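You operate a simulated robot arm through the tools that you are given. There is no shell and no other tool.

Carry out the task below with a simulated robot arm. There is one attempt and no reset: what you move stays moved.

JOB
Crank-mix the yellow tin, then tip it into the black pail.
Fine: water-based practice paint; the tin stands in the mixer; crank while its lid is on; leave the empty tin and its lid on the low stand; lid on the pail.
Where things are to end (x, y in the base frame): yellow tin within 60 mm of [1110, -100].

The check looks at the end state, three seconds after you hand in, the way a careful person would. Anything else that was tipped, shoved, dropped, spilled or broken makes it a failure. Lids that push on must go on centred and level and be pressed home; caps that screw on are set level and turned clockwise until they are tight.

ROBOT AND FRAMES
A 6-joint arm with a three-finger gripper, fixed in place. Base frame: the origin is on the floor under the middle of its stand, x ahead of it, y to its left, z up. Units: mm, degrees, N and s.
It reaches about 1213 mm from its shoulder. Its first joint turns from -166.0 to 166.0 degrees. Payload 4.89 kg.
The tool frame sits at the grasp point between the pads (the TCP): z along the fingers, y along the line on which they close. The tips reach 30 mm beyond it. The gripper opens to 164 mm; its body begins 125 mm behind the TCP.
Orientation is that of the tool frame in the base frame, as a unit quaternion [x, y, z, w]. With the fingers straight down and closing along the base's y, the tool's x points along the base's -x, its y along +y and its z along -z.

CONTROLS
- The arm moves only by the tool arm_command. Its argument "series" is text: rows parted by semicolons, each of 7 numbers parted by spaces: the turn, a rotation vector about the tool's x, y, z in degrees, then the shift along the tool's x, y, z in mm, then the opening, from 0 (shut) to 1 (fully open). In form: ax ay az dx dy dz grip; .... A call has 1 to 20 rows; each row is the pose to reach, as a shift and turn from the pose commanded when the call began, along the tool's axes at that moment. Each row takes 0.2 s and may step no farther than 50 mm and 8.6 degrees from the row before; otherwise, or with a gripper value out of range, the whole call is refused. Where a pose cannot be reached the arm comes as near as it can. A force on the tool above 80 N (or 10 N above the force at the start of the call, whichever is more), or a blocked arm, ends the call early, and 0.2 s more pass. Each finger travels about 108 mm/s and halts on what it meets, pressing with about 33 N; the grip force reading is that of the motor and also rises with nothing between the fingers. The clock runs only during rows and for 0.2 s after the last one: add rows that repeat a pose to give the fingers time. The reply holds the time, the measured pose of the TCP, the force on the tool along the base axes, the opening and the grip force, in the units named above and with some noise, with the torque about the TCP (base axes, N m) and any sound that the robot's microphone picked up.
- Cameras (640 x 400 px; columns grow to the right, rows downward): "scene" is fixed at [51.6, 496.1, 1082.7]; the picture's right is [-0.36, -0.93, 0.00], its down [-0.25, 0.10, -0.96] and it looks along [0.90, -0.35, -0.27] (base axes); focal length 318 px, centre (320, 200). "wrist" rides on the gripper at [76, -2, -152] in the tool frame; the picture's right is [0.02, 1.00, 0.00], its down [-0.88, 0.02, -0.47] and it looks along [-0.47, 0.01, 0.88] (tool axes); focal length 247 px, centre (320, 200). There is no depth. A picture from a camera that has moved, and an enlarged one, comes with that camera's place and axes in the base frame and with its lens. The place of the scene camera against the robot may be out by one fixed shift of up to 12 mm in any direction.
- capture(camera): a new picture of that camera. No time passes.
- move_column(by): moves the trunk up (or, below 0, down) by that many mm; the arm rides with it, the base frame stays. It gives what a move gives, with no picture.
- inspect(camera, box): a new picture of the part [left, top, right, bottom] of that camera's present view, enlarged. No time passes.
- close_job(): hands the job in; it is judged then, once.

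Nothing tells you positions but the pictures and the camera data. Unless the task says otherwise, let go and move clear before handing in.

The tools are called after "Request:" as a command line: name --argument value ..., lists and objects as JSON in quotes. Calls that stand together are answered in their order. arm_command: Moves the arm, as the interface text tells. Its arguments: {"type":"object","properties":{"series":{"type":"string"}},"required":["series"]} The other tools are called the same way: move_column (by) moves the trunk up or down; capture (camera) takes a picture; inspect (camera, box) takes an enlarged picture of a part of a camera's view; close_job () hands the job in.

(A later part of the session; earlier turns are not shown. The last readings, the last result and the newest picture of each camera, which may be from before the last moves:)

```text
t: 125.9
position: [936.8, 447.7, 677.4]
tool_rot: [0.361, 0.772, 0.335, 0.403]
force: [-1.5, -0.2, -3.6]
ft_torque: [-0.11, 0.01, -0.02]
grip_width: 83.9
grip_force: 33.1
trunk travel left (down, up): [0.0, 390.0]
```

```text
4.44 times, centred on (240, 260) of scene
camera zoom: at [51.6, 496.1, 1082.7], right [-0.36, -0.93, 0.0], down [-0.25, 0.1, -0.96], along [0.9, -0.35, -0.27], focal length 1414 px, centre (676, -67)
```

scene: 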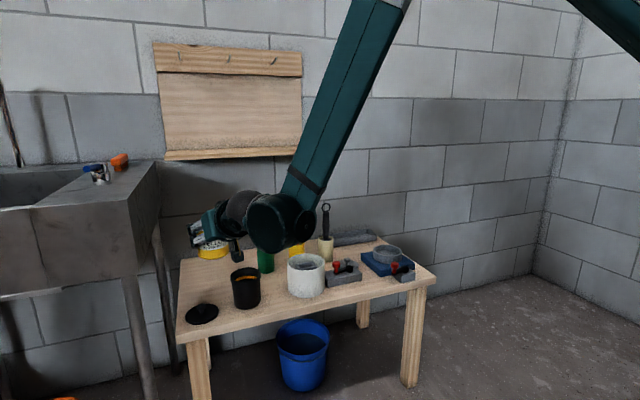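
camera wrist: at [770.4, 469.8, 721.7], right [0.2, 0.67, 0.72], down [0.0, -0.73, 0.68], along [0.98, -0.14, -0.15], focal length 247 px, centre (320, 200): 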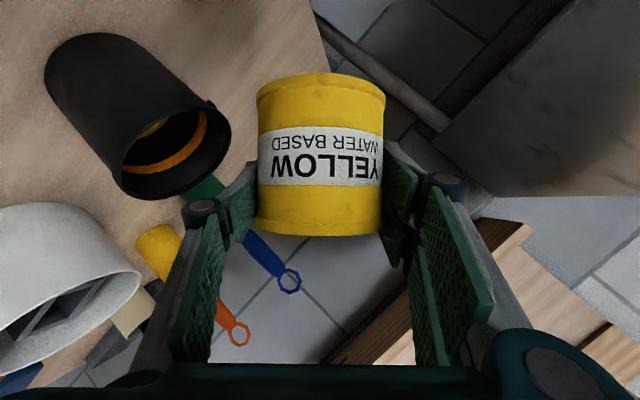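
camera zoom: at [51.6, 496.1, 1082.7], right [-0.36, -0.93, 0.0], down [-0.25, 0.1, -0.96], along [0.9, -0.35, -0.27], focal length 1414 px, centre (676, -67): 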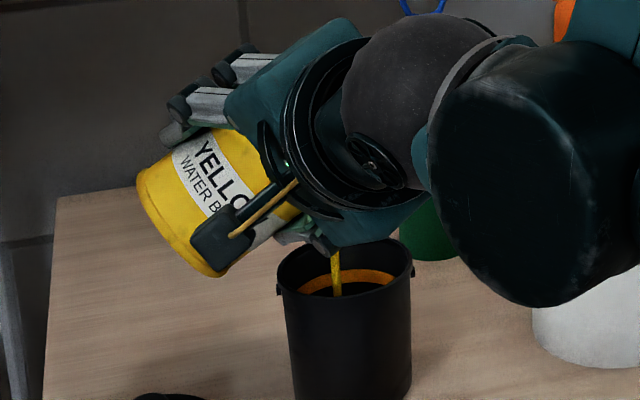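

Paint is already running in a clean stream that falls into the middle of the pail's mouth. I'll continue tipping slowly in small steps with pauses, keeping the lip over the pail.

Request:
arm_command --series "0 0 2.5 -1.4 0.5 -0.2 0; 0 0 5 -2.75 0.93 -0.47 0; 0 0 5 -2.75 0.93 -0.47 0; 0 0 5 -2.75 0.93 -0.47 0; 0 0 7.5 -4.2 1.2 -0.7 0; 0 0 10 -5.59 1.43 -0.96 0; 0 0 10 -5.59 1.43 -0.96 0; 0 0 10 -5.59 1.43 -0.96 0; 0 0 12.5 -7.1 1.6 -1.25 0; 0 0 15 -8.52 1.71 -1.54 0; 0 0 15 -8.52 1.71 -1.54 0; 0 0 15 -8.52 1.71 -1.54 0"

Request:
inspect --camera "wrist" --box '[40, 0, 400, 250]'

Request:
inspect --camera "scene" --box '[200, 215, 280, 305]'

```text
t: 128.5
position: [939.7, 443.9, 683.8]
tool_rot: [0.458, 0.719, 0.384, 0.355]
force: [-0.5, 0.2, -4.2]
ft_torque: [-0.12, 0.03, 0.0]
grip_width: 83.7
grip_force: 32.8
trunk travel left (down, up): [0.0, 390.0]
```

```text
1.60 times, centred on (220, 125) of wrist
camera zoom: at [782.5, 480.0, 738.9], right [0.38, 0.3, 0.87], down [-0.11, -0.92, 0.37], along [0.92, -0.24, -0.32], focal length 395 px, centre (480, 320)
```

zoom: 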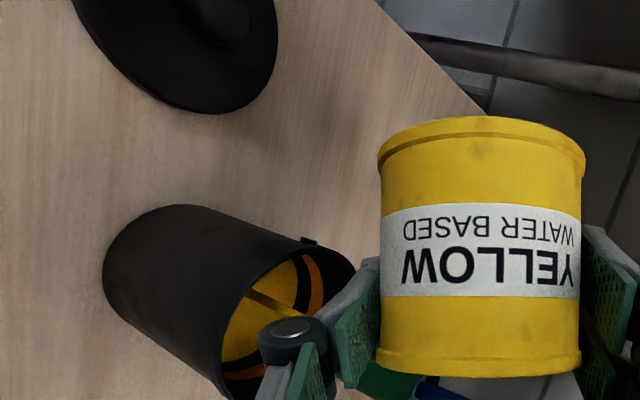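

```text
4.44 times, centred on (240, 260) of scene
camera zoom: at [51.6, 496.1, 1082.7], right [-0.36, -0.93, 0.0], down [-0.25, 0.1, -0.96], along [0.9, -0.35, -0.27], focal length 1414 px, centre (676, -67)
```

zoom: 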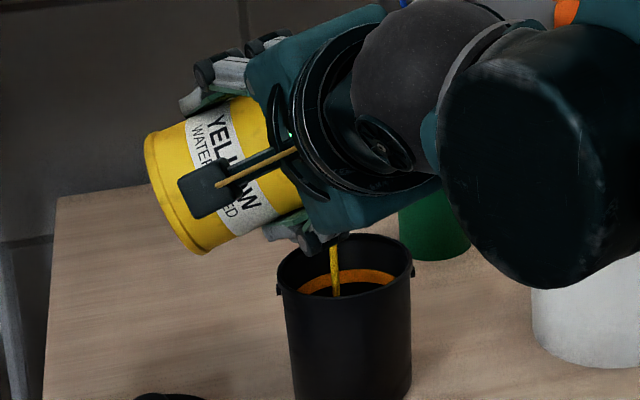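

Request:
arm_command --series "0 0 2.5 -1.3 0 -0.1 0; 0 0 5 -2.62 -0.09 -0.15 0; 0 0 5 -2.62 -0.09 -0.15 0; 0 0 5 -2.62 -0.09 -0.15 0; 0 0 7.5 -4 0.2 -0.45 0; 0 0 10 -5.43 0.45 -0.76 0; 0 0 10 -5.43 0.45 -0.76 0; 0 0 10 -5.43 0.45 -0.76 0; 0 0 12.5 -6.9 0.5 -1.1 0; 0 0 15 -8.32 0.59 -1.46 0; 0 0 15 -8.32 0.59 -1.46 0; 0 0 15 -8.32 0.59 -1.46 0; 0 0 17.5 -9.8 0.6 -1.85 0; 0 0 20 -11.24 0.58 -2.22 0; 0 0 20 -11.24 0.58 -2.22 0; 0 0 20 -11.24 0.58 -2.22 0; 0 0 22.5 -12.65 0.4 -2.6 0; 0 0 25 -14.05 0.23 -3.02 0; 0 0 25 -14.05 0.23 -3.02 0; 0 0 25 -14.05 0.23 -3.02 0"

Request:
inspect --camera "wrist" --box '[40, 0, 400, 250]'

Request:
inspect --camera "scene" --box '[200, 215, 280, 305]'

```text
t: 132.7
position: [941.8, 427.9, 684.9]
tool_rot: [0.602, 0.603, 0.452, 0.264]
force: [-0.2, -0.5, -4.2]
ft_torque: [-0.15, 0.0, -0.01]
grip_width: 84.1
grip_force: 33.0
trunk travel left (down, up): [0.0, 390.0]
```

```text
1.60 times, centred on (220, 125) of wrist
camera zoom: at [798.9, 468.4, 771.5], right [0.49, -0.12, 0.87], down [-0.28, -0.96, 0.03], along [0.83, -0.26, -0.5], focal length 395 px, centre (480, 320)
```

zoom: 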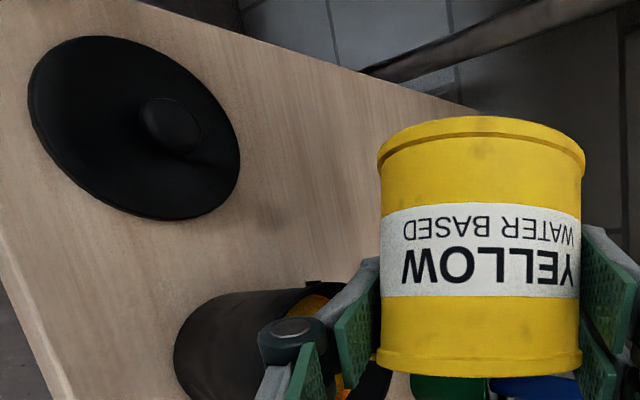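

```text
4.44 times, centred on (240, 260) of scene
camera zoom: at [51.6, 496.1, 1082.7], right [-0.36, -0.93, 0.0], down [-0.25, 0.1, -0.96], along [0.9, -0.35, -0.27], focal length 1414 px, centre (676, -67)
```

zoom: 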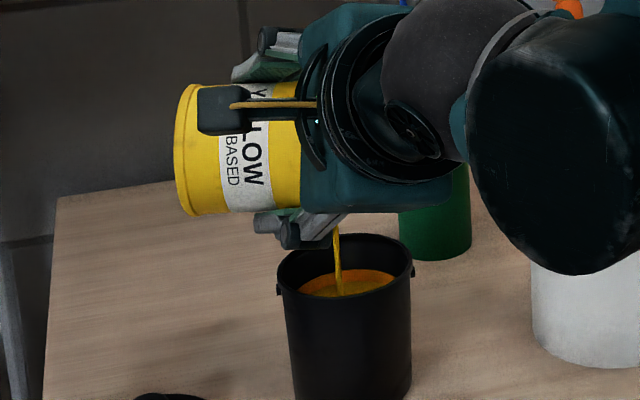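

The pail's level is now near its orange line and the stream is still clean. I'll keep tipping slowly until the mouth points well down.

Request:
arm_command --series "0 0 3.5 -1.85 0.55 -0.65 0; 0 0 7 -3.69 1.09 -1.31 0; 0 0 7 -3.69 1.09 -1.31 0; 0 0 11 -5.8 1.5 -2.2 0; 0 0 15 -7.93 1.84 -3.1 0; 0 0 15 -7.93 1.84 -3.1 0; 0 0 18.5 -9.7 1.8 -3.95 0; 0 0 22 -11.48 1.77 -4.78 0; 0 0 22 -11.48 1.77 -4.78 0; 0 0 26 -13.3 1.5 -5.7 0; 0 0 30 -15.05 1.25 -6.67 0; 0 0 30 -15.05 1.25 -6.67 0; 0 0 34 -16.4 1.1 -8 0; 0 0 38 -17.79 0.96 -9.26 0; 0 0 38 -17.79 0.96 -9.26 0; 0 0 41.5 -18.7 0.65 -10.3 0; 0 0 45 -19.56 0.32 -11.38 0; 0 0 45 -19.56 0.32 -11.38 0; 0 0 45 -19.56 0.32 -11.38 0; 0 0 45 -19.56 0.32 -11.38 0"

Request:
inspect --camera "wrist" --box '[40, 0, 400, 250]'

Request:
inspect --camera "scene" --box '[200, 215, 280, 305]'

```text
t: 136.9
position: [937.9, 398.6, 686.8]
tool_rot: [0.786, 0.333, 0.517, 0.064]
force: [0.8, 0.3, -3.9]
ft_torque: [-0.14, 0.07, -0.05]
grip_width: 83.6
grip_force: 33.5
out of reach, approached as far as the arm can: row 17, 18, 19, 20
trunk travel left (down, up): [0.0, 390.0]
```

```text
1.60 times, centred on (220, 125) of wrist
camera zoom: at [826.2, 409.0, 815.3], right [0.46, -0.76, 0.46], down [-0.61, -0.65, -0.45], along [0.64, -0.07, -0.76], focal length 395 px, centre (480, 320)
```

zoom: 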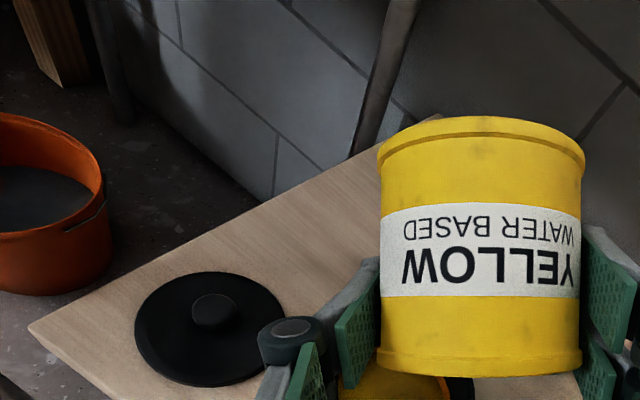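

```text
4.44 times, centred on (240, 260) of scene
camera zoom: at [51.6, 496.1, 1082.7], right [-0.36, -0.93, 0.0], down [-0.25, 0.1, -0.96], along [0.9, -0.35, -0.27], focal length 1414 px, centre (676, -67)
```

zoom: 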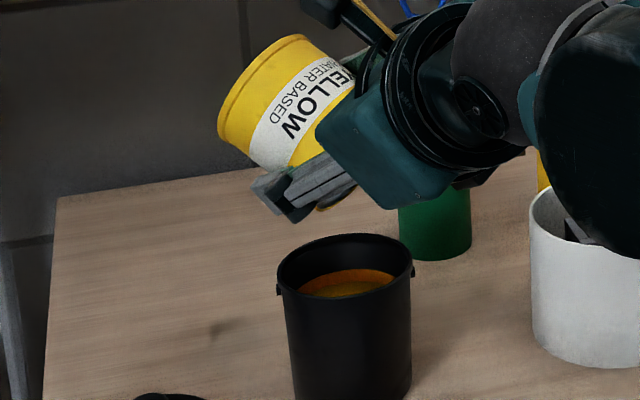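

Request:
inspect --camera "scene" --box '[220, 255, 300, 315]'

Request:
capture --camera "wrist"

```text
6.67 times, centred on (260, 285) of scene
camera zoom: at [51.6, 496.1, 1082.7], right [-0.36, -0.93, 0.0], down [-0.25, 0.1, -0.96], along [0.9, -0.35, -0.27], focal length 2120 px, centre (720, -367)
```

zoom: 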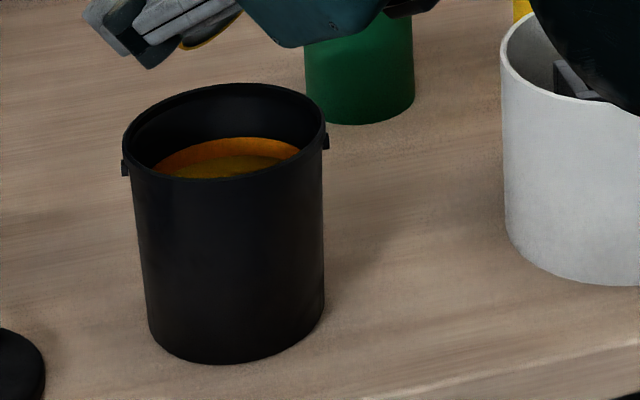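

```text
taken
camera wrist: at [826.2, 409.0, 815.3], right [0.46, -0.76, 0.46], down [-0.61, -0.65, -0.45], along [0.64, -0.07, -0.76], focal length 247 px, centre (320, 200)
```

wrist: 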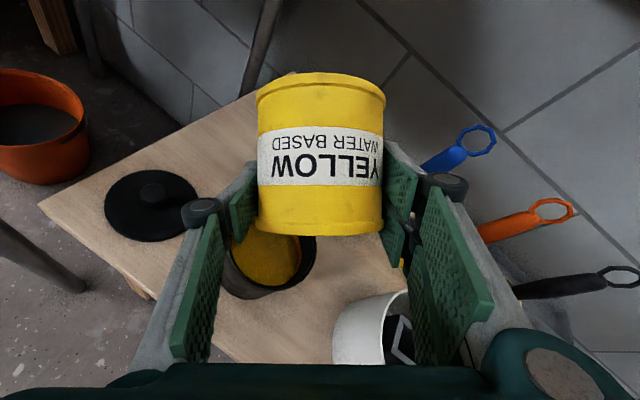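

The stream has stopped, the lip is still over the pail, and the table shows no drips. I'll hold a moment to drain the last of it.

Request:
arm_command --series "0 0 0 0 0 0 0; 0 0 0 0 0 0 0; 0 0 0 0 0 0 0; 0 0 0 0 0 0 0; 0 0 0 0 0 0 0; 0 0 0 0 0 0 0; 0 0 0 0 0 0 0; 0 0 0 0 0 0 0; 0 0 0 0 0 0 0; 0 0 0 0 0 0 0; 0 0 0 0 0 0 0; 0 0 0 0 0 0 0; 0 0 0 0 0 0 0; 0 0 0 0 0 0 0; 0 0 0 0 0 0 0"

Request:
inspect --camera "scene" --box '[210, 225, 300, 305]'

```text
t: 140.1
position: [938.3, 398.7, 687.4]
tool_rot: [0.786, 0.333, 0.517, 0.064]
force: [0.5, 0.0, -4.5]
ft_torque: [-0.1, 0.08, -0.03]
grip_width: 83.7
grip_force: 32.8
trunk travel left (down, up): [0.0, 390.0]
```

```text
5.00 times, centred on (255, 265) of scene
camera zoom: at [51.6, 496.1, 1082.7], right [-0.36, -0.93, 0.0], down [-0.25, 0.1, -0.96], along [0.9, -0.35, -0.27], focal length 1590 px, centre (645, -125)
```

zoom: 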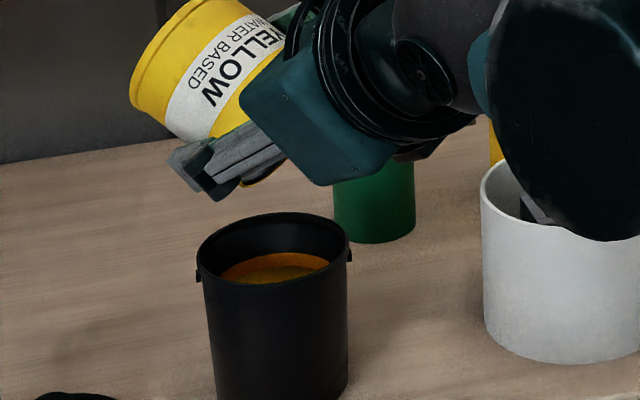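

The tin is drained and the table is clean. I'll roll it back upright, keeping its lip over the pail until it is nearly level.

Request:
arm_command --series "0 0 -8.33 4.2 -3.1 1 0; 0 0 -16.67 8.47 -6.22 2.09 0; 0 0 -25 13.7 -9.6 3.3 0; 0 0 -33.33 19 -13.01 4.47 0; 0 0 -41.67 23.5 -15.9 5 0; 0 0 -50 28.09 -18.7 5.5 0; 0 0 -58.33 31.6 -22.4 5.6 0; 0 0 -66.67 35.17 -26.19 5.74 0; 0 0 -75 38.1 -28.8 4.8 0; 0 0 -83.33 41 -31.4 3.93 0; 0 0 -91.67 46.5 -32.2 2.5 0; 0 0 -100 51.92 -33.01 1.11 0; 0 0 -108.33 57.9 -33.4 -0.1 0; 0 0 -116.67 63.88 -33.72 -1.35 0; 0 0 -125 69.6 -33.6 -2.5 0; 0 0 -133.33 75.36 -33.43 -3.59 0; 0 0 -141.67 79.6 -33.2 -4.9 0; 0 0 -150 83.89 -32.96 -6.28 0; 0 0 -150 83.89 -32.96 -6.28 0"

Request:
capture --camera "wrist"

Request:
inspect --camera "scene" --box '[170, 200, 310, 330]'

```text
t: 144.1
position: [938.7, 471.5, 738.9]
tool_rot: [-0.111, 0.845, 0.066, 0.519]
force: [0.2, 0.6, -4.4]
ft_torque: [0.01, -0.02, 0.02]
grip_width: 83.7
grip_force: 32.7
trunk travel left (down, up): [0.0, 390.0]
```

```text
taken
camera wrist: at [774.8, 427.8, 740.3], right [-0.27, 0.96, -0.02], down [-0.03, 0.02, 1.0], along [0.96, 0.27, 0.02], focal length 247 px, centre (320, 200)
```

wrist: 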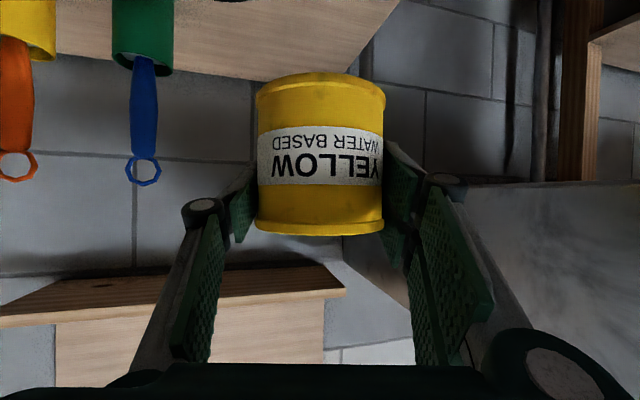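

```text
3.08 times, centred on (240, 265) of scene
camera zoom: at [51.6, 496.1, 1082.7], right [-0.36, -0.93, 0.0], down [-0.25, 0.1, -0.96], along [0.9, -0.35, -0.27], focal length 979 px, centre (566, 0)
```

zoom: 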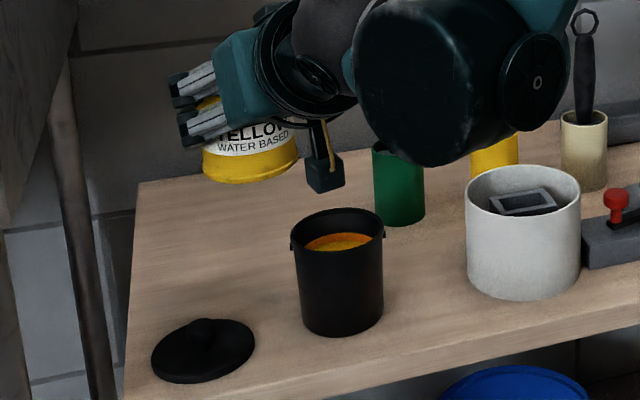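

The tin is upright again and the pail's paint stands at its orange line. I'll carry the empty tin back along the front, turning the wrist so the gripper will approach the target spot clear of the mixer and the lid.

Request:
arm_command --series "2.97 0 1.51 4.1 -43.3 -8.7 0; 5.94 0 3.03 8.1 -86.6 -17.5 0; 8.91 0 4.54 12.2 -129.9 -26.2 0; 11.88 0 6.05 16.2 -173.2 -35 0; 14.85 0 7.57 20.3 -216.5 -43.7 0; 17.8 0 9.08 24.3 -259.8 -52.4 0; 20.8 0 10.6 28.4 -303 -61.2 0; 23.76 0 12.1 32.4 -346.3 -69.9 0; 26.7 0 13.6 36.5 -389.6 -78.7 0; 29.7 0 15.1 40.5 -432.9 -87.4 0; 32.7 0 16.6 44.6 -476.2 -96.2 0; 35.6 0 18.2 48.6 -519.5 -104.9 0; 35.6 0 18.2 48.6 -519.5 -104.9 0"

Request:
capture --camera "wrist"

Request:
capture --camera "scene"

```text
t: 146.9
position: [961.6, -58.5, 744.7]
tool_rot: [0.185, 0.832, -0.114, 0.511]
force: [-0.4, 0.7, -3.6]
ft_torque: [-0.06, 0.04, -0.07]
grip_width: 83.6
grip_force: 32.4
trunk travel left (down, up): [0.0, 390.0]
```

```text
taken
camera wrist: at [806.5, 12.2, 745.3], right [0.42, 0.91, -0.02], down [-0.01, 0.03, 1.0], along [0.91, -0.42, 0.02], focal length 247 px, centre (320, 200)
```

wrist: 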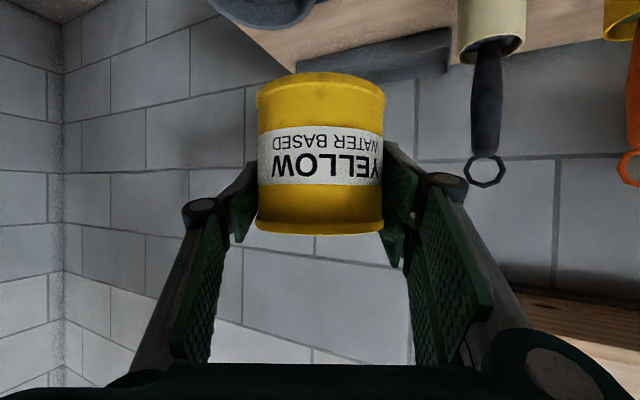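

```text
taken
```

scene: 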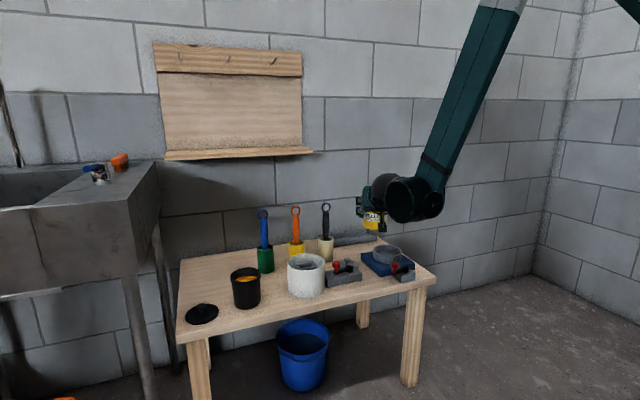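

Request:
arm_command --series "0 0 0 -8.2 8.8 40.9 0; 0 0 0 -16.5 17.5 81.8 0; 0 0 0 -24.7 26.3 122.7 0; 0 0 0 -32.9 35 163.6 0; 0 0 0 -32.9 35 163.6 0"

Request:
capture --camera "wrist"

Request:
inspect --camera "scene" --box '[300, 180, 460, 300]'

```text
t: 148.1
position: [1119.0, -94.7, 703.2]
tool_rot: [0.186, 0.832, -0.114, 0.51]
force: [0.1, -0.3, -3.8]
ft_torque: [0.02, 0.02, 0.06]
grip_width: 83.7
grip_force: 33.5
trunk travel left (down, up): [0.0, 390.0]
```

```text
taken
camera wrist: at [964.3, -23.3, 704.0], right [0.42, 0.91, -0.02], down [-0.01, 0.03, 1.0], along [0.91, -0.42, 0.02], focal length 247 px, centre (320, 200)
```

wrist: 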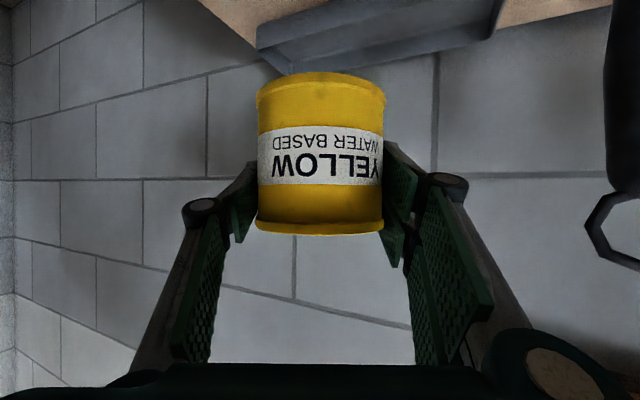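

```text
3.33 times, centred on (380, 240) of scene
camera zoom: at [51.6, 496.1, 1082.7], right [-0.36, -0.93, 0.0], down [-0.25, 0.1, -0.96], along [0.9, -0.35, -0.27], focal length 1060 px, centre (120, 67)
```

zoom: 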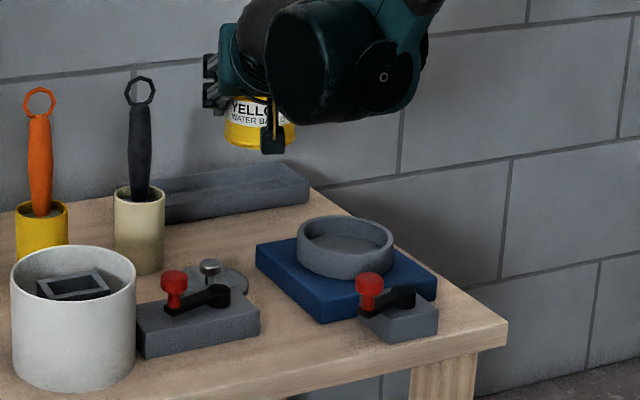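

The spot below is clear. I'll lower the tin to just above the table.

Request:
arm_command --series "0 0 0 29.8 0.3 15.9 0; 0 0 0 59.6 0.6 31.7 0; 0 0 0 89.5 1 47.6 0; 0 0 0 119.3 1.3 63.5 0; 0 0 0 119.3 1.3 63.5 0"

Request:
capture --camera "wrist"

Request:
inspect --camera "scene" --box '[320, 200, 440, 290]'

```text
t: 149.3
position: [1122.2, -94.3, 566.0]
tool_rot: [0.185, 0.832, -0.114, 0.511]
force: [-0.9, 0.3, -3.6]
ft_torque: [0.04, 0.05, 0.02]
grip_width: 83.9
grip_force: 33.5
trunk travel left (down, up): [0.0, 390.0]
```

```text
taken
camera wrist: at [967.4, -22.7, 566.4], right [0.42, 0.91, -0.02], down [-0.01, 0.03, 1.0], along [0.91, -0.42, 0.02], focal length 247 px, centre (320, 200)
```

wrist: 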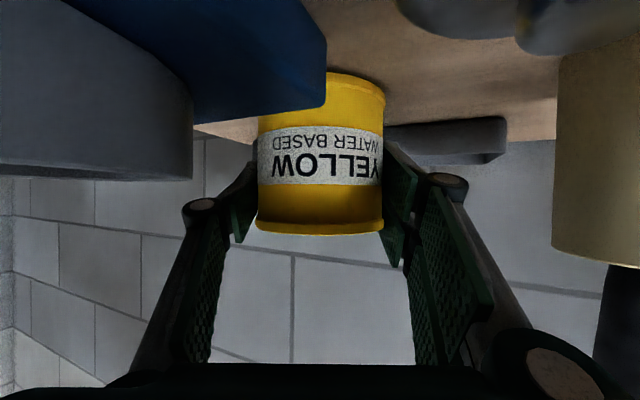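

```text
4.44 times, centred on (380, 245) of scene
camera zoom: at [51.6, 496.1, 1082.7], right [-0.36, -0.93, 0.0], down [-0.25, 0.1, -0.96], along [0.9, -0.35, -0.27], focal length 1414 px, centre (53, 0)
```

zoom: 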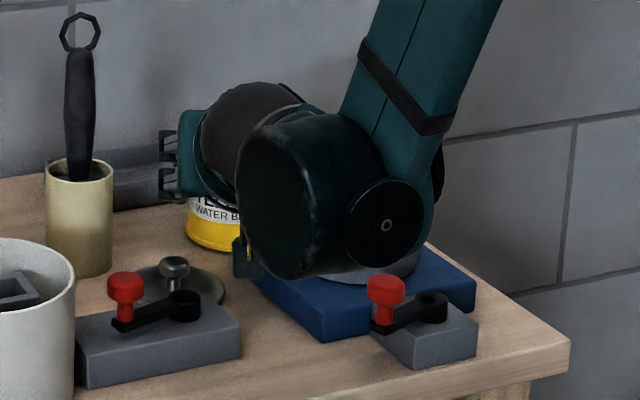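

Request:
arm_command --series "0 0 0 1.8 0 0.9 0; 0 0 0 3.6 0 1.8 0; 0 0 0 4.9 0 2.5 0; 0 0 0 6.2 0 3.2 0; 0 0 0 6.2 0 3.2 0"

```text
t: 150.5
position: [1123.0, -96.6, 560.7]
tool_rot: [0.185, 0.831, -0.114, 0.512]
force: [2.1, 1.0, 27.6]
ft_torque: [0.71, -0.44, 0.25]
grip_width: 83.9
grip_force: 33.3
trunk travel left (down, up): [0.0, 390.0]
```

The tin touches down at TCP z≈561. I'll ease the pressure off and open the fingers.

Request:
arm_command --series "0 0 0 -1.8 0 -0.9 0; 0 0 0 -2.7 0 -1.4 0; 0 0 0 -2.7 0 -1.4 0.55; 0 0 0 -2.7 0 -1.4 0.6; 0 0 0 -2.7 0 -1.4 0.67; 0 0 0 -2.7 0 -1.4 0.67; 0 0 0 -2.7 0 -1.4 0.67"

Request:
capture --camera "wrist"

Request:
inspect --camera "scene" --box '[320, 200, 440, 290]'

```text
t: 152.1
position: [1123.0, -97.3, 562.3]
tool_rot: [0.186, 0.832, -0.114, 0.511]
force: [-0.3, 0.0, 0.1]
ft_torque: [-0.07, -0.02, 0.03]
grip_width: 109.8
grip_force: 0.2
trunk travel left (down, up): [0.0, 390.0]
```

```text
taken
camera wrist: at [968.6, -24.6, 563.2], right [0.42, 0.91, -0.02], down [-0.01, 0.03, 1.0], along [0.91, -0.42, 0.02], focal length 247 px, centre (320, 200)
```

wrist: 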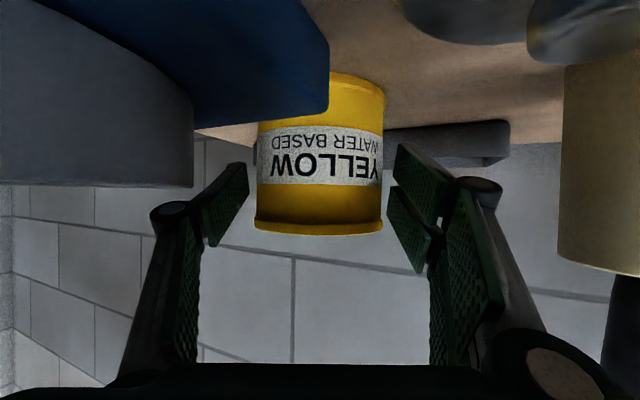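

```text
4.44 times, centred on (380, 245) of scene
camera zoom: at [51.6, 496.1, 1082.7], right [-0.36, -0.93, 0.0], down [-0.25, 0.1, -0.96], along [0.9, -0.35, -0.27], focal length 1414 px, centre (53, 0)
```

zoom: 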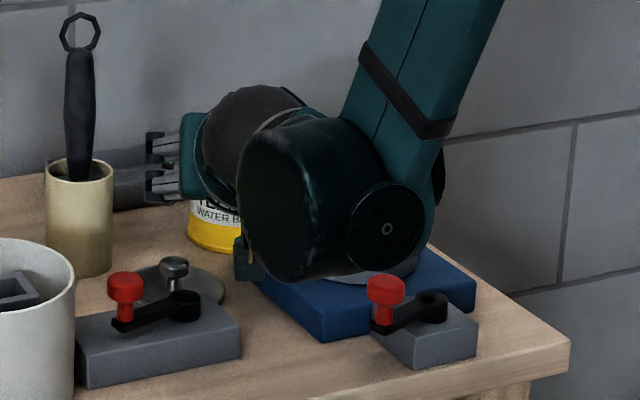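

The tin stands free at about (1123, -97). I'll rise straight up and back away.

Request:
arm_command --series "0 0 0 -17.9 0 -9.1 0.67; 0 0 0 -53.6 0 -27.2 0.67; 0 0 0 -89.3 0 -45.3 0.67; 0 0 0 -125 0 -63.4 0.67; 0 0 0 -140 0 -105 0.67; 0 0 0 -155 0 -145 0.67; 0 0 0 -155 0 -145 0.67"

Request:
capture --camera "wrist"

Request:
inspect --camera "scene" --box '[320, 190, 440, 290]'

```text
t: 153.7
position: [1067.4, -69.9, 764.1]
tool_rot: [0.185, 0.832, -0.115, 0.511]
force: [0.5, 0.2, -0.4]
ft_torque: [-0.06, -0.05, -0.01]
grip_width: 109.7
grip_force: 0.1
trunk travel left (down, up): [0.0, 390.0]
```

```text
taken
camera wrist: at [913.7, 1.4, 765.5], right [0.42, 0.91, -0.02], down [-0.01, 0.03, 1.0], along [0.91, -0.42, 0.02], focal length 247 px, centre (320, 200)
```

wrist: 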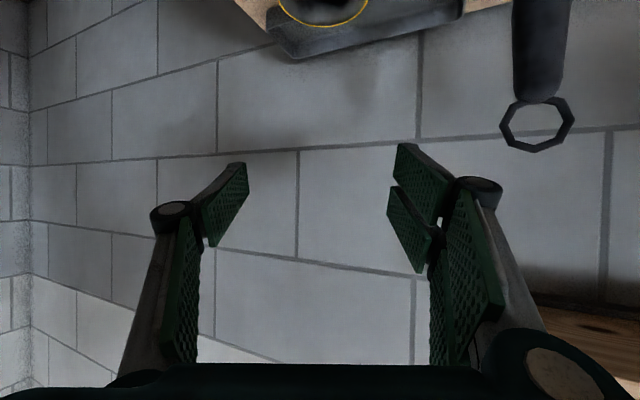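

```text
4.00 times, centred on (380, 240) of scene
camera zoom: at [51.6, 496.1, 1082.7], right [-0.36, -0.93, 0.0], down [-0.25, 0.1, -0.96], along [0.9, -0.35, -0.27], focal length 1272 px, centre (80, 40)
```

zoom: 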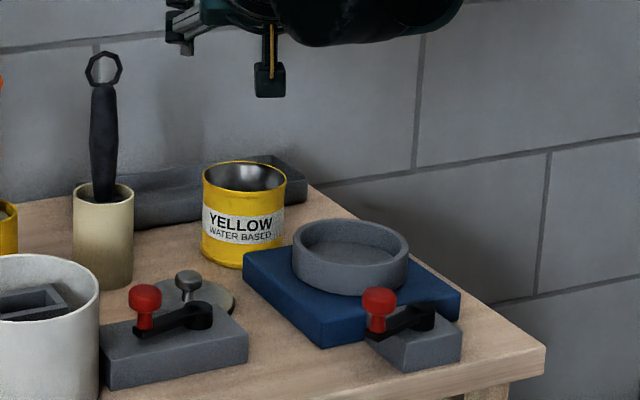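

The empty tin stands upright beside the mixer. Now for the pail's lid: I'll straighten the tool to point down and move over to the black lid.

Request:
arm_command --series "0 7.9 0 3.7 1.7 -17.2 0.5; 0 15.8 0 7.3 3.4 -34.3 0.5; 0 23.7 0 11 5.1 -51.5 0.5; 0 31.6 0 14.7 6.9 -68.7 0.5; 0 39.5 0 18.3 8.6 -85.8 0.5; 0 47.4 0 22 10.3 -103 0.45; 0 55.2 0 25.6 12 -120.1 0.45; 0 63 0 29.3 13.7 -137.3 0.45; 0 63 0 29.3 13.7 -137.3 0.45"

Request:
capture --camera "wrist"

```text
t: 155.7
position: [951.3, -1.0, 801.2]
tool_rot: [0.219, 0.976, -0.001, 0.0]
force: [0.5, -0.2, -0.4]
ft_torque: [-0.02, -0.01, 0.01]
grip_width: 73.7
grip_force: 0.1
trunk travel left (down, up): [0.0, 390.0]
```

```text
taken
camera wrist: at [882.1, 30.8, 953.3], right [0.41, 0.91, 0.0], down [0.8, -0.36, 0.47], along [0.43, -0.19, -0.88], focal length 247 px, centre (320, 200)
```

wrist: 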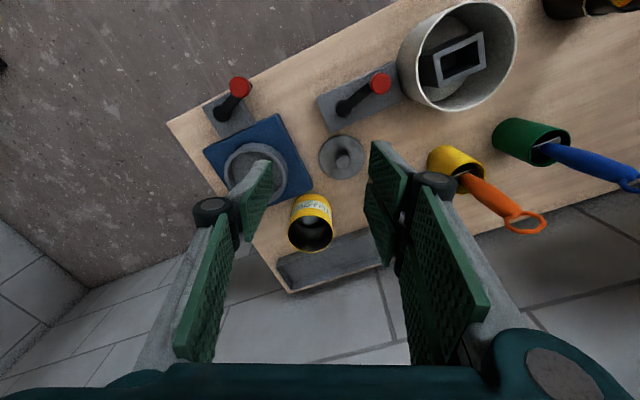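

Request:
arm_command --series "0 0 -2.1 25.4 34.1 0 0.45; 0 0 -4.2 50.7 68.2 0 0.45; 0 0 -6.3 76.1 102.3 0 0.45; 0 0 -8.4 101.4 136.4 0 0.45; 0 0 -10.5 126.8 170.5 0 0.45; 0 0 -12.7 152.1 204.6 0 0.45; 0 0 -14.8 177.5 238.7 0 0.45; 0 0 -16.9 202.8 272.8 0 0.45; 0 0 -19 228.2 306.9 0 0.45; 0 0 -21.1 253.5 341 0 0.45; 0 0 -23.2 278.9 375.1 0 0.45; 0 0 -25.3 304.2 409.2 0 0.45; 0 0 -25.3 304.2 409.2 0 0.45"

Request:
capture --camera "wrist"

Request:
inspect --camera "wrist" --box '[180, 110, 400, 250]'

```text
t: 158.5
position: [851.1, 500.6, 800.3]
tool_rot: [-0.001, 1.0, -0.001, 0.001]
force: [1.0, -1.2, 0.6]
ft_torque: [0.1, 0.01, -0.01]
grip_width: 73.9
grip_force: 0.1
trunk travel left (down, up): [0.0, 390.0]
```

```text
taken
camera wrist: at [775.6, 499.3, 953.2], right [-0.02, 1.0, 0.0], down [0.88, 0.02, 0.47], along [0.47, 0.01, -0.88], focal length 247 px, centre (320, 200)
```

wrist: 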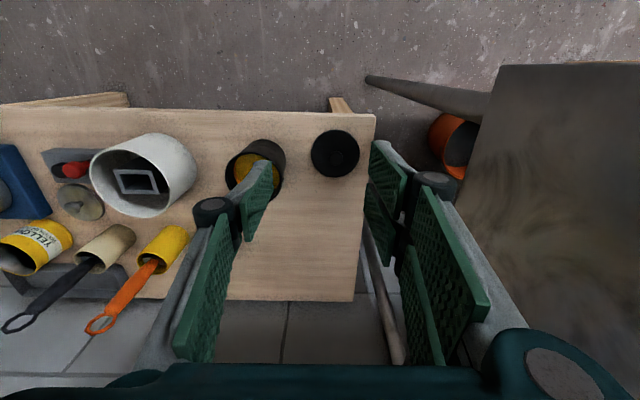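

```text
2.86 times, centred on (290, 180) of wrist
camera zoom: at [775.6, 499.3, 953.2], right [-0.02, 1.0, 0.0], down [0.88, 0.02, 0.47], along [0.47, 0.01, -0.88], focal length 706 px, centre (406, 257)
```

zoom: 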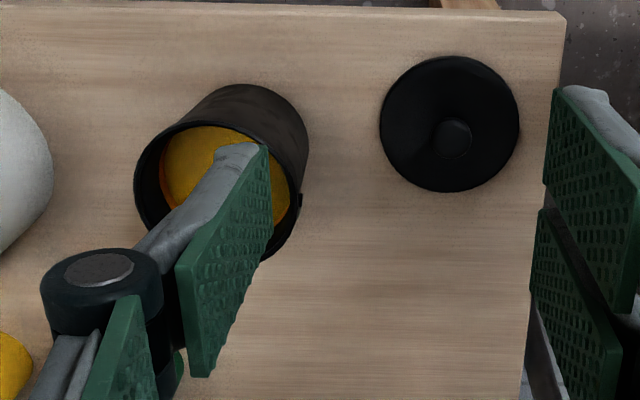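

The black lid lies at about (916, 532) with a knob about 24 mm wide. I'll move over it and lower for a closer look.

Request:
arm_command --series "0 0 0 -32 16 10 0.42; 0 0 0 -65 31.4 20 0.42; 0 0 0 -65 31.4 60 0.42; 0 0 0 -65 31.4 100 0.42; 0 0 0 -65 31.4 140 0.42; 0 0 0 -65 31.4 170 0.42; 0 0 0 -65 31.4 170 0.42"

Request:
inspect --camera "wrist" --box '[220, 80, 420, 240]'

Request:
inspect --camera "scene" --box '[150, 210, 290, 340]'

```text
t: 160.1
position: [916.9, 529.8, 629.5]
tool_rot: [-0.001, 1.0, -0.001, 0.001]
force: [-1.5, -0.1, 0.5]
ft_torque: [0.03, -0.05, 0.05]
grip_width: 68.9
grip_force: 0.0
trunk travel left (down, up): [0.0, 390.0]
```

```text
2.50 times, centred on (320, 160) of wrist
camera zoom: at [840.1, 529.3, 782.5], right [-0.02, 1.0, 0.0], down [0.88, 0.02, 0.47], along [0.47, 0.01, -0.88], focal length 617 px, centre (320, 300)
```

zoom: 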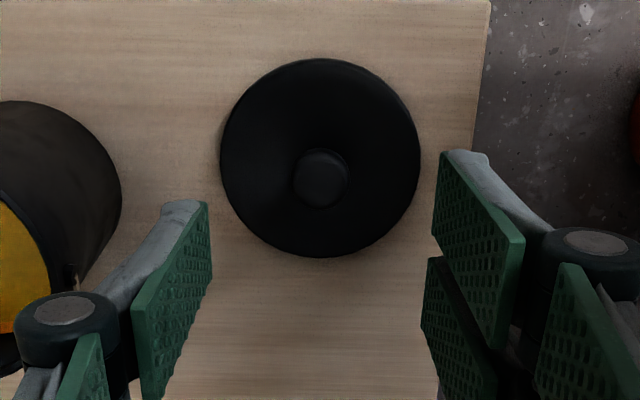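

```text
3.08 times, centred on (220, 275) of scene
camera zoom: at [51.6, 496.1, 1082.7], right [-0.36, -0.93, 0.0], down [-0.25, 0.1, -0.96], along [0.9, -0.35, -0.27], focal length 979 px, centre (628, -31)
```

zoom: 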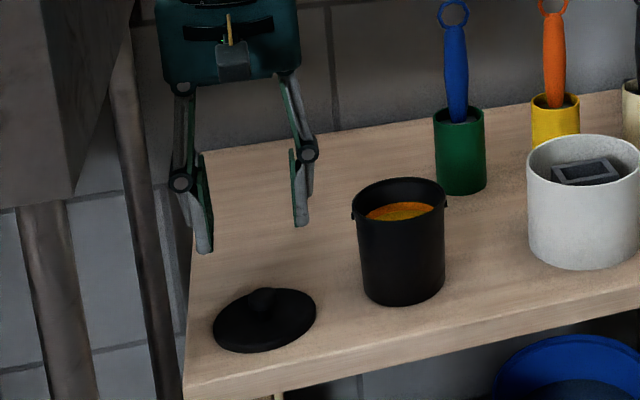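

Request:
arm_command --series "0 0 0 0.4 0.2 30 0.42; 0 0 0 0.4 0.2 60 0.42; 0 0 0 0.4 0.2 76 0.42; 0 0 0 0.4 0.2 84.5 0.42; 0 0 0 0.4 0.2 84.5 0.42"

Request:
inspect --camera "wrist" --box '[220, 80, 420, 240]'

Request:
inspect --camera "scene" --box '[170, 250, 270, 340]'

```text
t: 161.3
position: [915.8, 528.9, 545.1]
tool_rot: [-0.001, 1.0, -0.002, 0.001]
force: [0.4, -0.7, 0.0]
ft_torque: [0.01, -0.02, -0.01]
grip_width: 69.0
grip_force: 0.0
trunk travel left (down, up): [0.0, 390.0]
```

```text
2.50 times, centred on (320, 160) of wrist
camera zoom: at [839.8, 528.0, 698.2], right [-0.02, 1.0, 0.0], down [0.88, 0.02, 0.47], along [0.47, 0.01, -0.88], focal length 617 px, centre (320, 300)
```

zoom: 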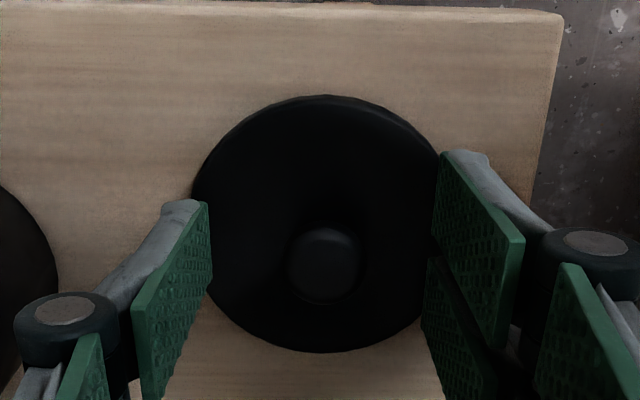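

```text
4.44 times, centred on (220, 295) of scene
camera zoom: at [51.6, 496.1, 1082.7], right [-0.36, -0.93, 0.0], down [-0.25, 0.1, -0.96], along [0.9, -0.35, -0.27], focal length 1414 px, centre (764, -222)
```

zoom: 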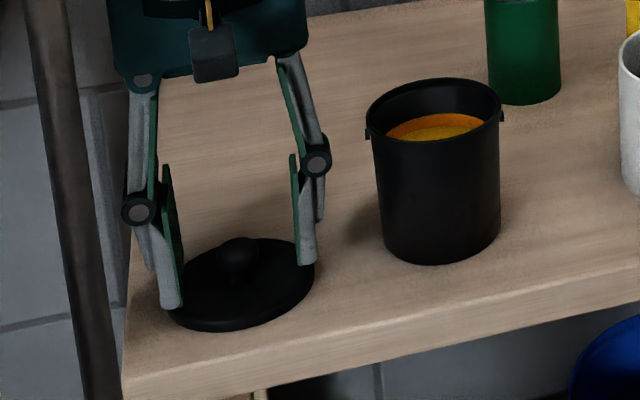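

Request:
arm_command --series "0 0 0 -1.3 0.4 0 0.3; 0 0 0 -1.3 0.4 0 0.15; 0 0 0 -1.3 0.4 0 0; 0 0 0 -1.3 0.4 0 0; 0 0 0 -1.3 0.4 0 0; 0 0 0 -1.3 0.4 0 0"

Request:
inspect --camera "wrist" --box '[220, 80, 420, 240]'

Request:
inspect --camera "scene" --box '[170, 250, 270, 340]'

```text
t: 162.7
position: [917.4, 530.2, 546.8]
tool_rot: [-0.001, 1.0, 0.0, 0.001]
force: [0.7, -0.3, 0.2]
ft_torque: [0.02, -0.02, -0.02]
grip_width: 23.5
grip_force: 33.0
trunk travel left (down, up): [0.0, 390.0]
```

```text
2.50 times, centred on (320, 160) of wrist
camera zoom: at [841.1, 528.7, 698.1], right [-0.02, 1.0, 0.0], down [0.88, 0.02, 0.47], along [0.47, 0.01, -0.88], focal length 617 px, centre (320, 300)
```

zoom: 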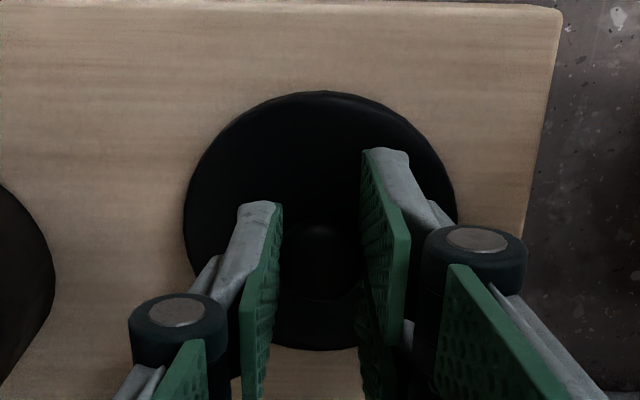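

```text
4.44 times, centred on (220, 295) of scene
camera zoom: at [51.6, 496.1, 1082.7], right [-0.36, -0.93, 0.0], down [-0.25, 0.1, -0.96], along [0.9, -0.35, -0.27], focal length 1414 px, centre (764, -222)
```

zoom: 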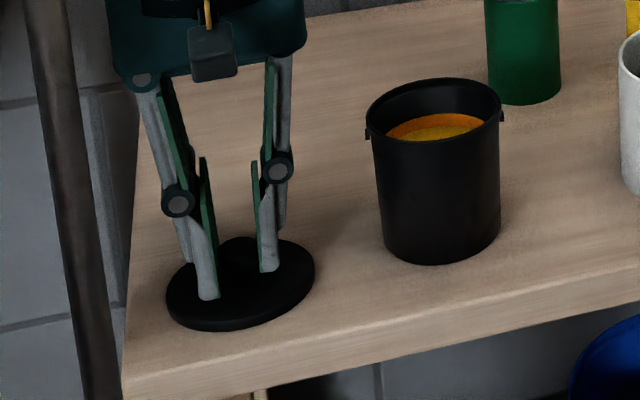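

The lid's knob is gripped (23.5 mm). I'll lift it and move above the pail.

Request:
arm_command --series "0 0 0 0 0 -20 0; 0 0 0 0 0 -60 0; 0 0 0 0 0 -105 0; 0 0 0 0 0 -150 0; 0 0 0 -5 -44 -150 0; 0 0 0 -10 -88 -150 0; 0 0 0 -15.6 -131.7 -150 0; 0 0 0 -15.6 -131.7 -150 0; 0 0 0 -15.6 -131.7 -150 0"

Request:
capture --camera "wrist"

Request:
inspect --camera "scene" --box '[190, 190, 310, 310]'

```text
t: 164.7
position: [933.4, 400.1, 699.8]
tool_rot: [-0.001, 1.0, -0.001, 0.001]
force: [0.7, 0.2, -0.8]
ft_torque: [0.0, 0.03, 0.02]
grip_width: 23.5
grip_force: 33.0
trunk travel left (down, up): [0.0, 390.0]
```

```text
taken
camera wrist: at [856.8, 398.6, 850.8], right [-0.02, 1.0, 0.0], down [0.88, 0.02, 0.47], along [0.47, 0.01, -0.88], focal length 247 px, centre (320, 200)
```

wrist: 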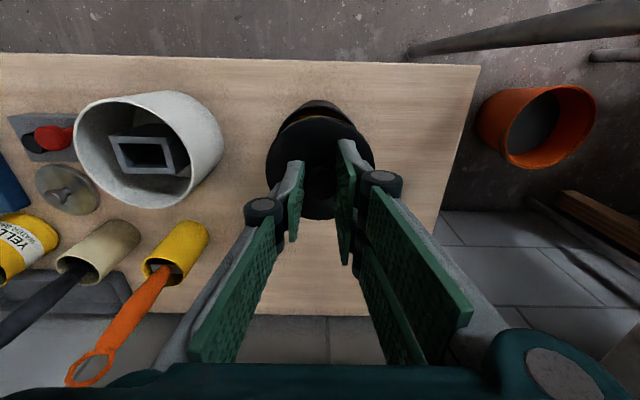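

```text
3.33 times, centred on (250, 250) of scene
camera zoom: at [51.6, 496.1, 1082.7], right [-0.36, -0.93, 0.0], down [-0.25, 0.1, -0.96], along [0.9, -0.35, -0.27], focal length 1060 px, centre (553, 33)
```

zoom: 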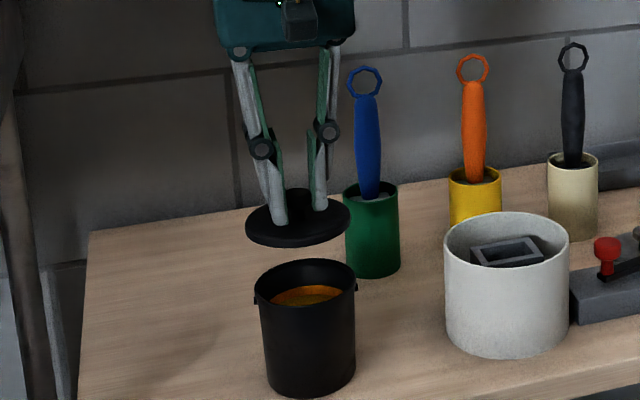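

Request:
inspect --camera "wrist" --box '[240, 80, 400, 230]'

Request:
inspect --camera "scene" --box '[210, 230, 290, 310]'

```text
2.67 times, centred on (320, 155) of wrist
camera zoom: at [856.8, 398.6, 850.8], right [-0.02, 1.0, 0.0], down [0.88, 0.02, 0.47], along [0.47, 0.01, -0.88], focal length 659 px, centre (320, 320)
```

zoom: 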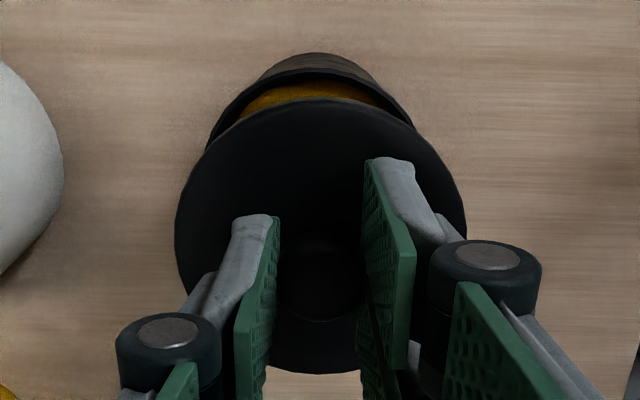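

```text
5.00 times, centred on (250, 270) of scene
camera zoom: at [51.6, 496.1, 1082.7], right [-0.36, -0.93, 0.0], down [-0.25, 0.1, -0.96], along [0.9, -0.35, -0.27], focal length 1590 px, centre (670, -150)
```

zoom: 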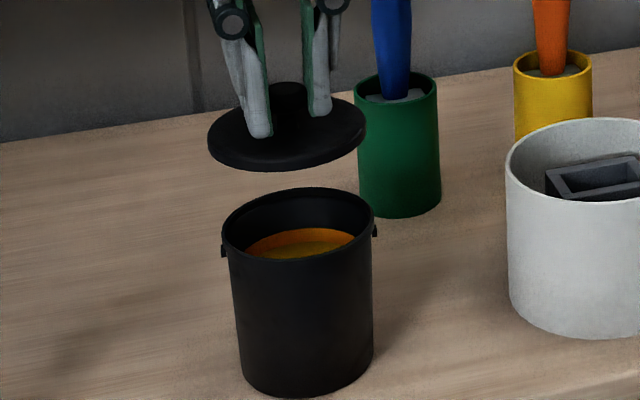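

The lid is aligned in x but needs about 2.5 mm toward −y. I'll correct that and lower it to just above the rim.

Request:
arm_command --series "0 0 0 0.4 -2.5 0 0; 0 0 0 0.4 -2.5 20 0; 0 0 0 0.4 -2.5 38 0; 0 0 0 0.4 -2.5 46 0; 0 0 0 0.4 -2.5 46 0"

Request:
inspect --camera "scene" --box '[210, 230, 290, 310]'

Request:
inspect --camera "wrist" --box '[240, 80, 400, 230]'

```text
t: 165.9
position: [933.3, 397.6, 649.6]
tool_rot: [0.0, 1.0, -0.001, 0.0]
force: [0.2, -0.5, 0.6]
ft_torque: [0.04, -0.07, 0.02]
grip_width: 23.6
grip_force: 32.5
trunk travel left (down, up): [0.0, 390.0]
```

```text
5.00 times, centred on (250, 270) of scene
camera zoom: at [51.6, 496.1, 1082.7], right [-0.36, -0.93, 0.0], down [-0.25, 0.1, -0.96], along [0.9, -0.35, -0.27], focal length 1590 px, centre (670, -150)
```

zoom: 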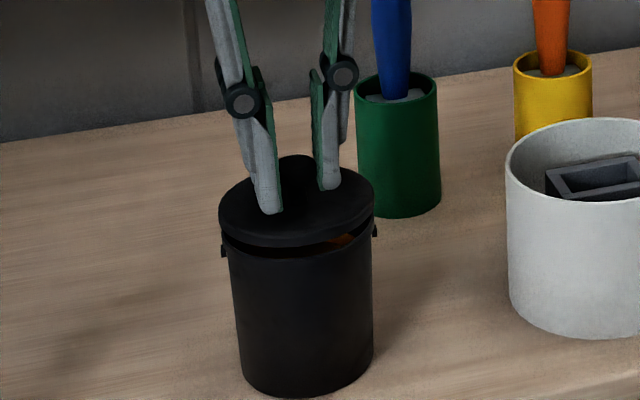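

```text
2.67 times, centred on (320, 155) of wrist
camera zoom: at [856.4, 396.1, 802.7], right [-0.02, 1.0, 0.0], down [0.88, 0.02, 0.47], along [0.47, 0.01, -0.88], focal length 659 px, centre (320, 320)
```

zoom: 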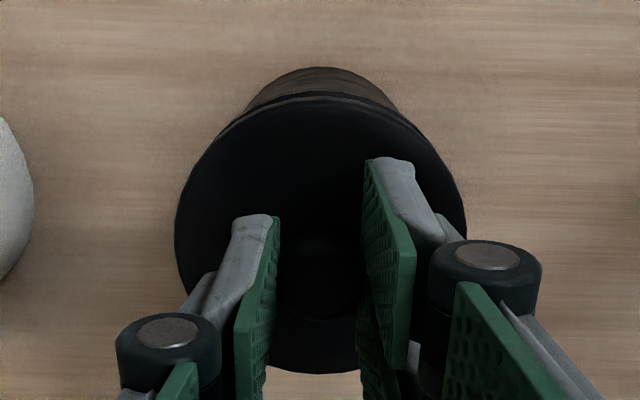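

Lid and rim are lined up. I'll lower in small steps until it seats on the rim.

Request:
arm_command --series "0 0 0 0.5 0 2 0; 0 0 0 0.5 0 4 0; 0 0 0 0.5 0 6 0; 0 0 0 0.5 0 6 0"

Request:
inspect --camera "scene" --box '[210, 230, 290, 310]'

```text
t: 166.9
position: [932.4, 396.1, 645.9]
tool_rot: [-0.001, 1.0, 0.0, 0.001]
force: [0.0, 0.5, -0.5]
ft_torque: [-0.02, 0.01, -0.02]
grip_width: 23.6
grip_force: 33.1
trunk travel left (down, up): [0.0, 390.0]
```

```text
5.00 times, centred on (250, 270) of scene
camera zoom: at [51.6, 496.1, 1082.7], right [-0.36, -0.93, 0.0], down [-0.25, 0.1, -0.96], along [0.9, -0.35, -0.27], focal length 1590 px, centre (670, -150)
```

zoom: 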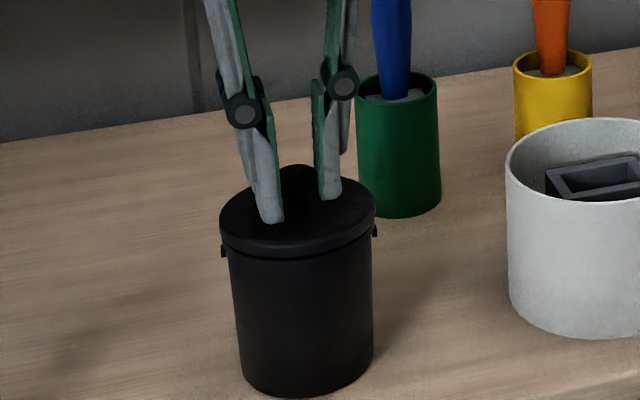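

Request:
arm_command --series "0 0 0 0 0.8 1.5 0; 0 0 0 0 0.8 3 0; 0 0 0 0 0.8 4.5 0; 0 0 0 0 0.8 4.5 0"

Request:
inspect --camera "scene" --box '[215, 240, 285, 300]'

```text
t: 167.9
position: [932.4, 396.5, 642.3]
tool_rot: [0.0, 1.0, -0.001, 0.002]
force: [2.6, 1.4, 21.9]
ft_torque: [0.03, -0.1, -0.03]
grip_width: 23.4
grip_force: 32.6
trunk travel left (down, up): [0.0, 390.0]
heard: snap
```

```text
6.67 times, centred on (250, 270) of scene
camera zoom: at [51.6, 496.1, 1082.7], right [-0.36, -0.93, 0.0], down [-0.25, 0.1, -0.96], along [0.9, -0.35, -0.27], focal length 2120 px, centre (787, -267)
```

zoom: 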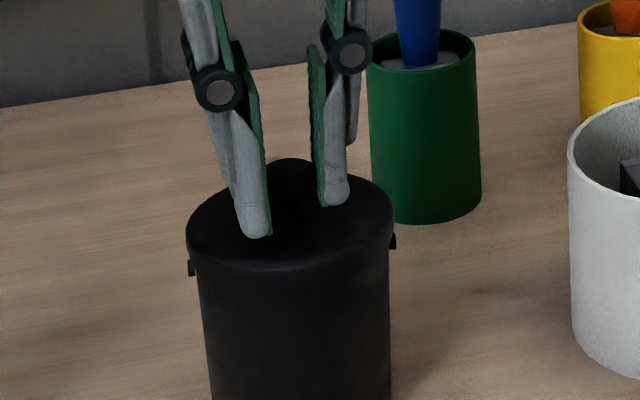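

"Snap" — the lid went on. I'll press a little more to be sure it is fully home, then look at it.

Request:
arm_command --series "0 0 0 0 0 2 0; 0 0 0 0 0 4 0; 0 0 0 0 0 5.5 0; 0 0 0 0 0 5.5 0; 0 0 0 0 0 0 0"

Request:
inspect --camera "scene" --box '[215, 240, 285, 300]'

```text
t: 169.1
position: [932.9, 396.3, 636.6]
tool_rot: [-0.001, 1.0, -0.001, 0.001]
force: [0.3, -0.9, -0.1]
ft_torque: [0.04, -0.03, 0.04]
grip_width: 22.9
grip_force: 33.0
trunk travel left (down, up): [0.0, 390.0]
heard: snap
```

```text
6.67 times, centred on (250, 270) of scene
camera zoom: at [51.6, 496.1, 1082.7], right [-0.36, -0.93, 0.0], down [-0.25, 0.1, -0.96], along [0.9, -0.35, -0.27], focal length 2120 px, centre (787, -267)
```

zoom: 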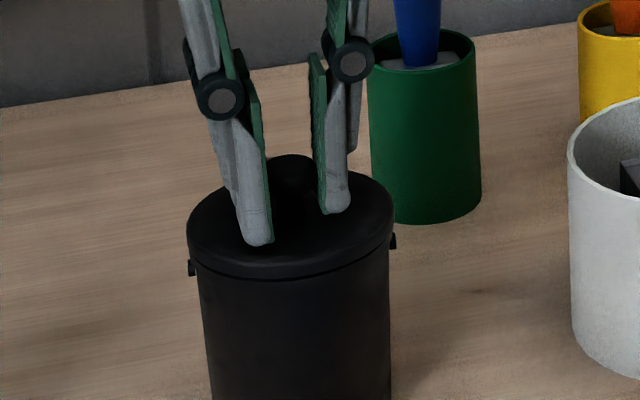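

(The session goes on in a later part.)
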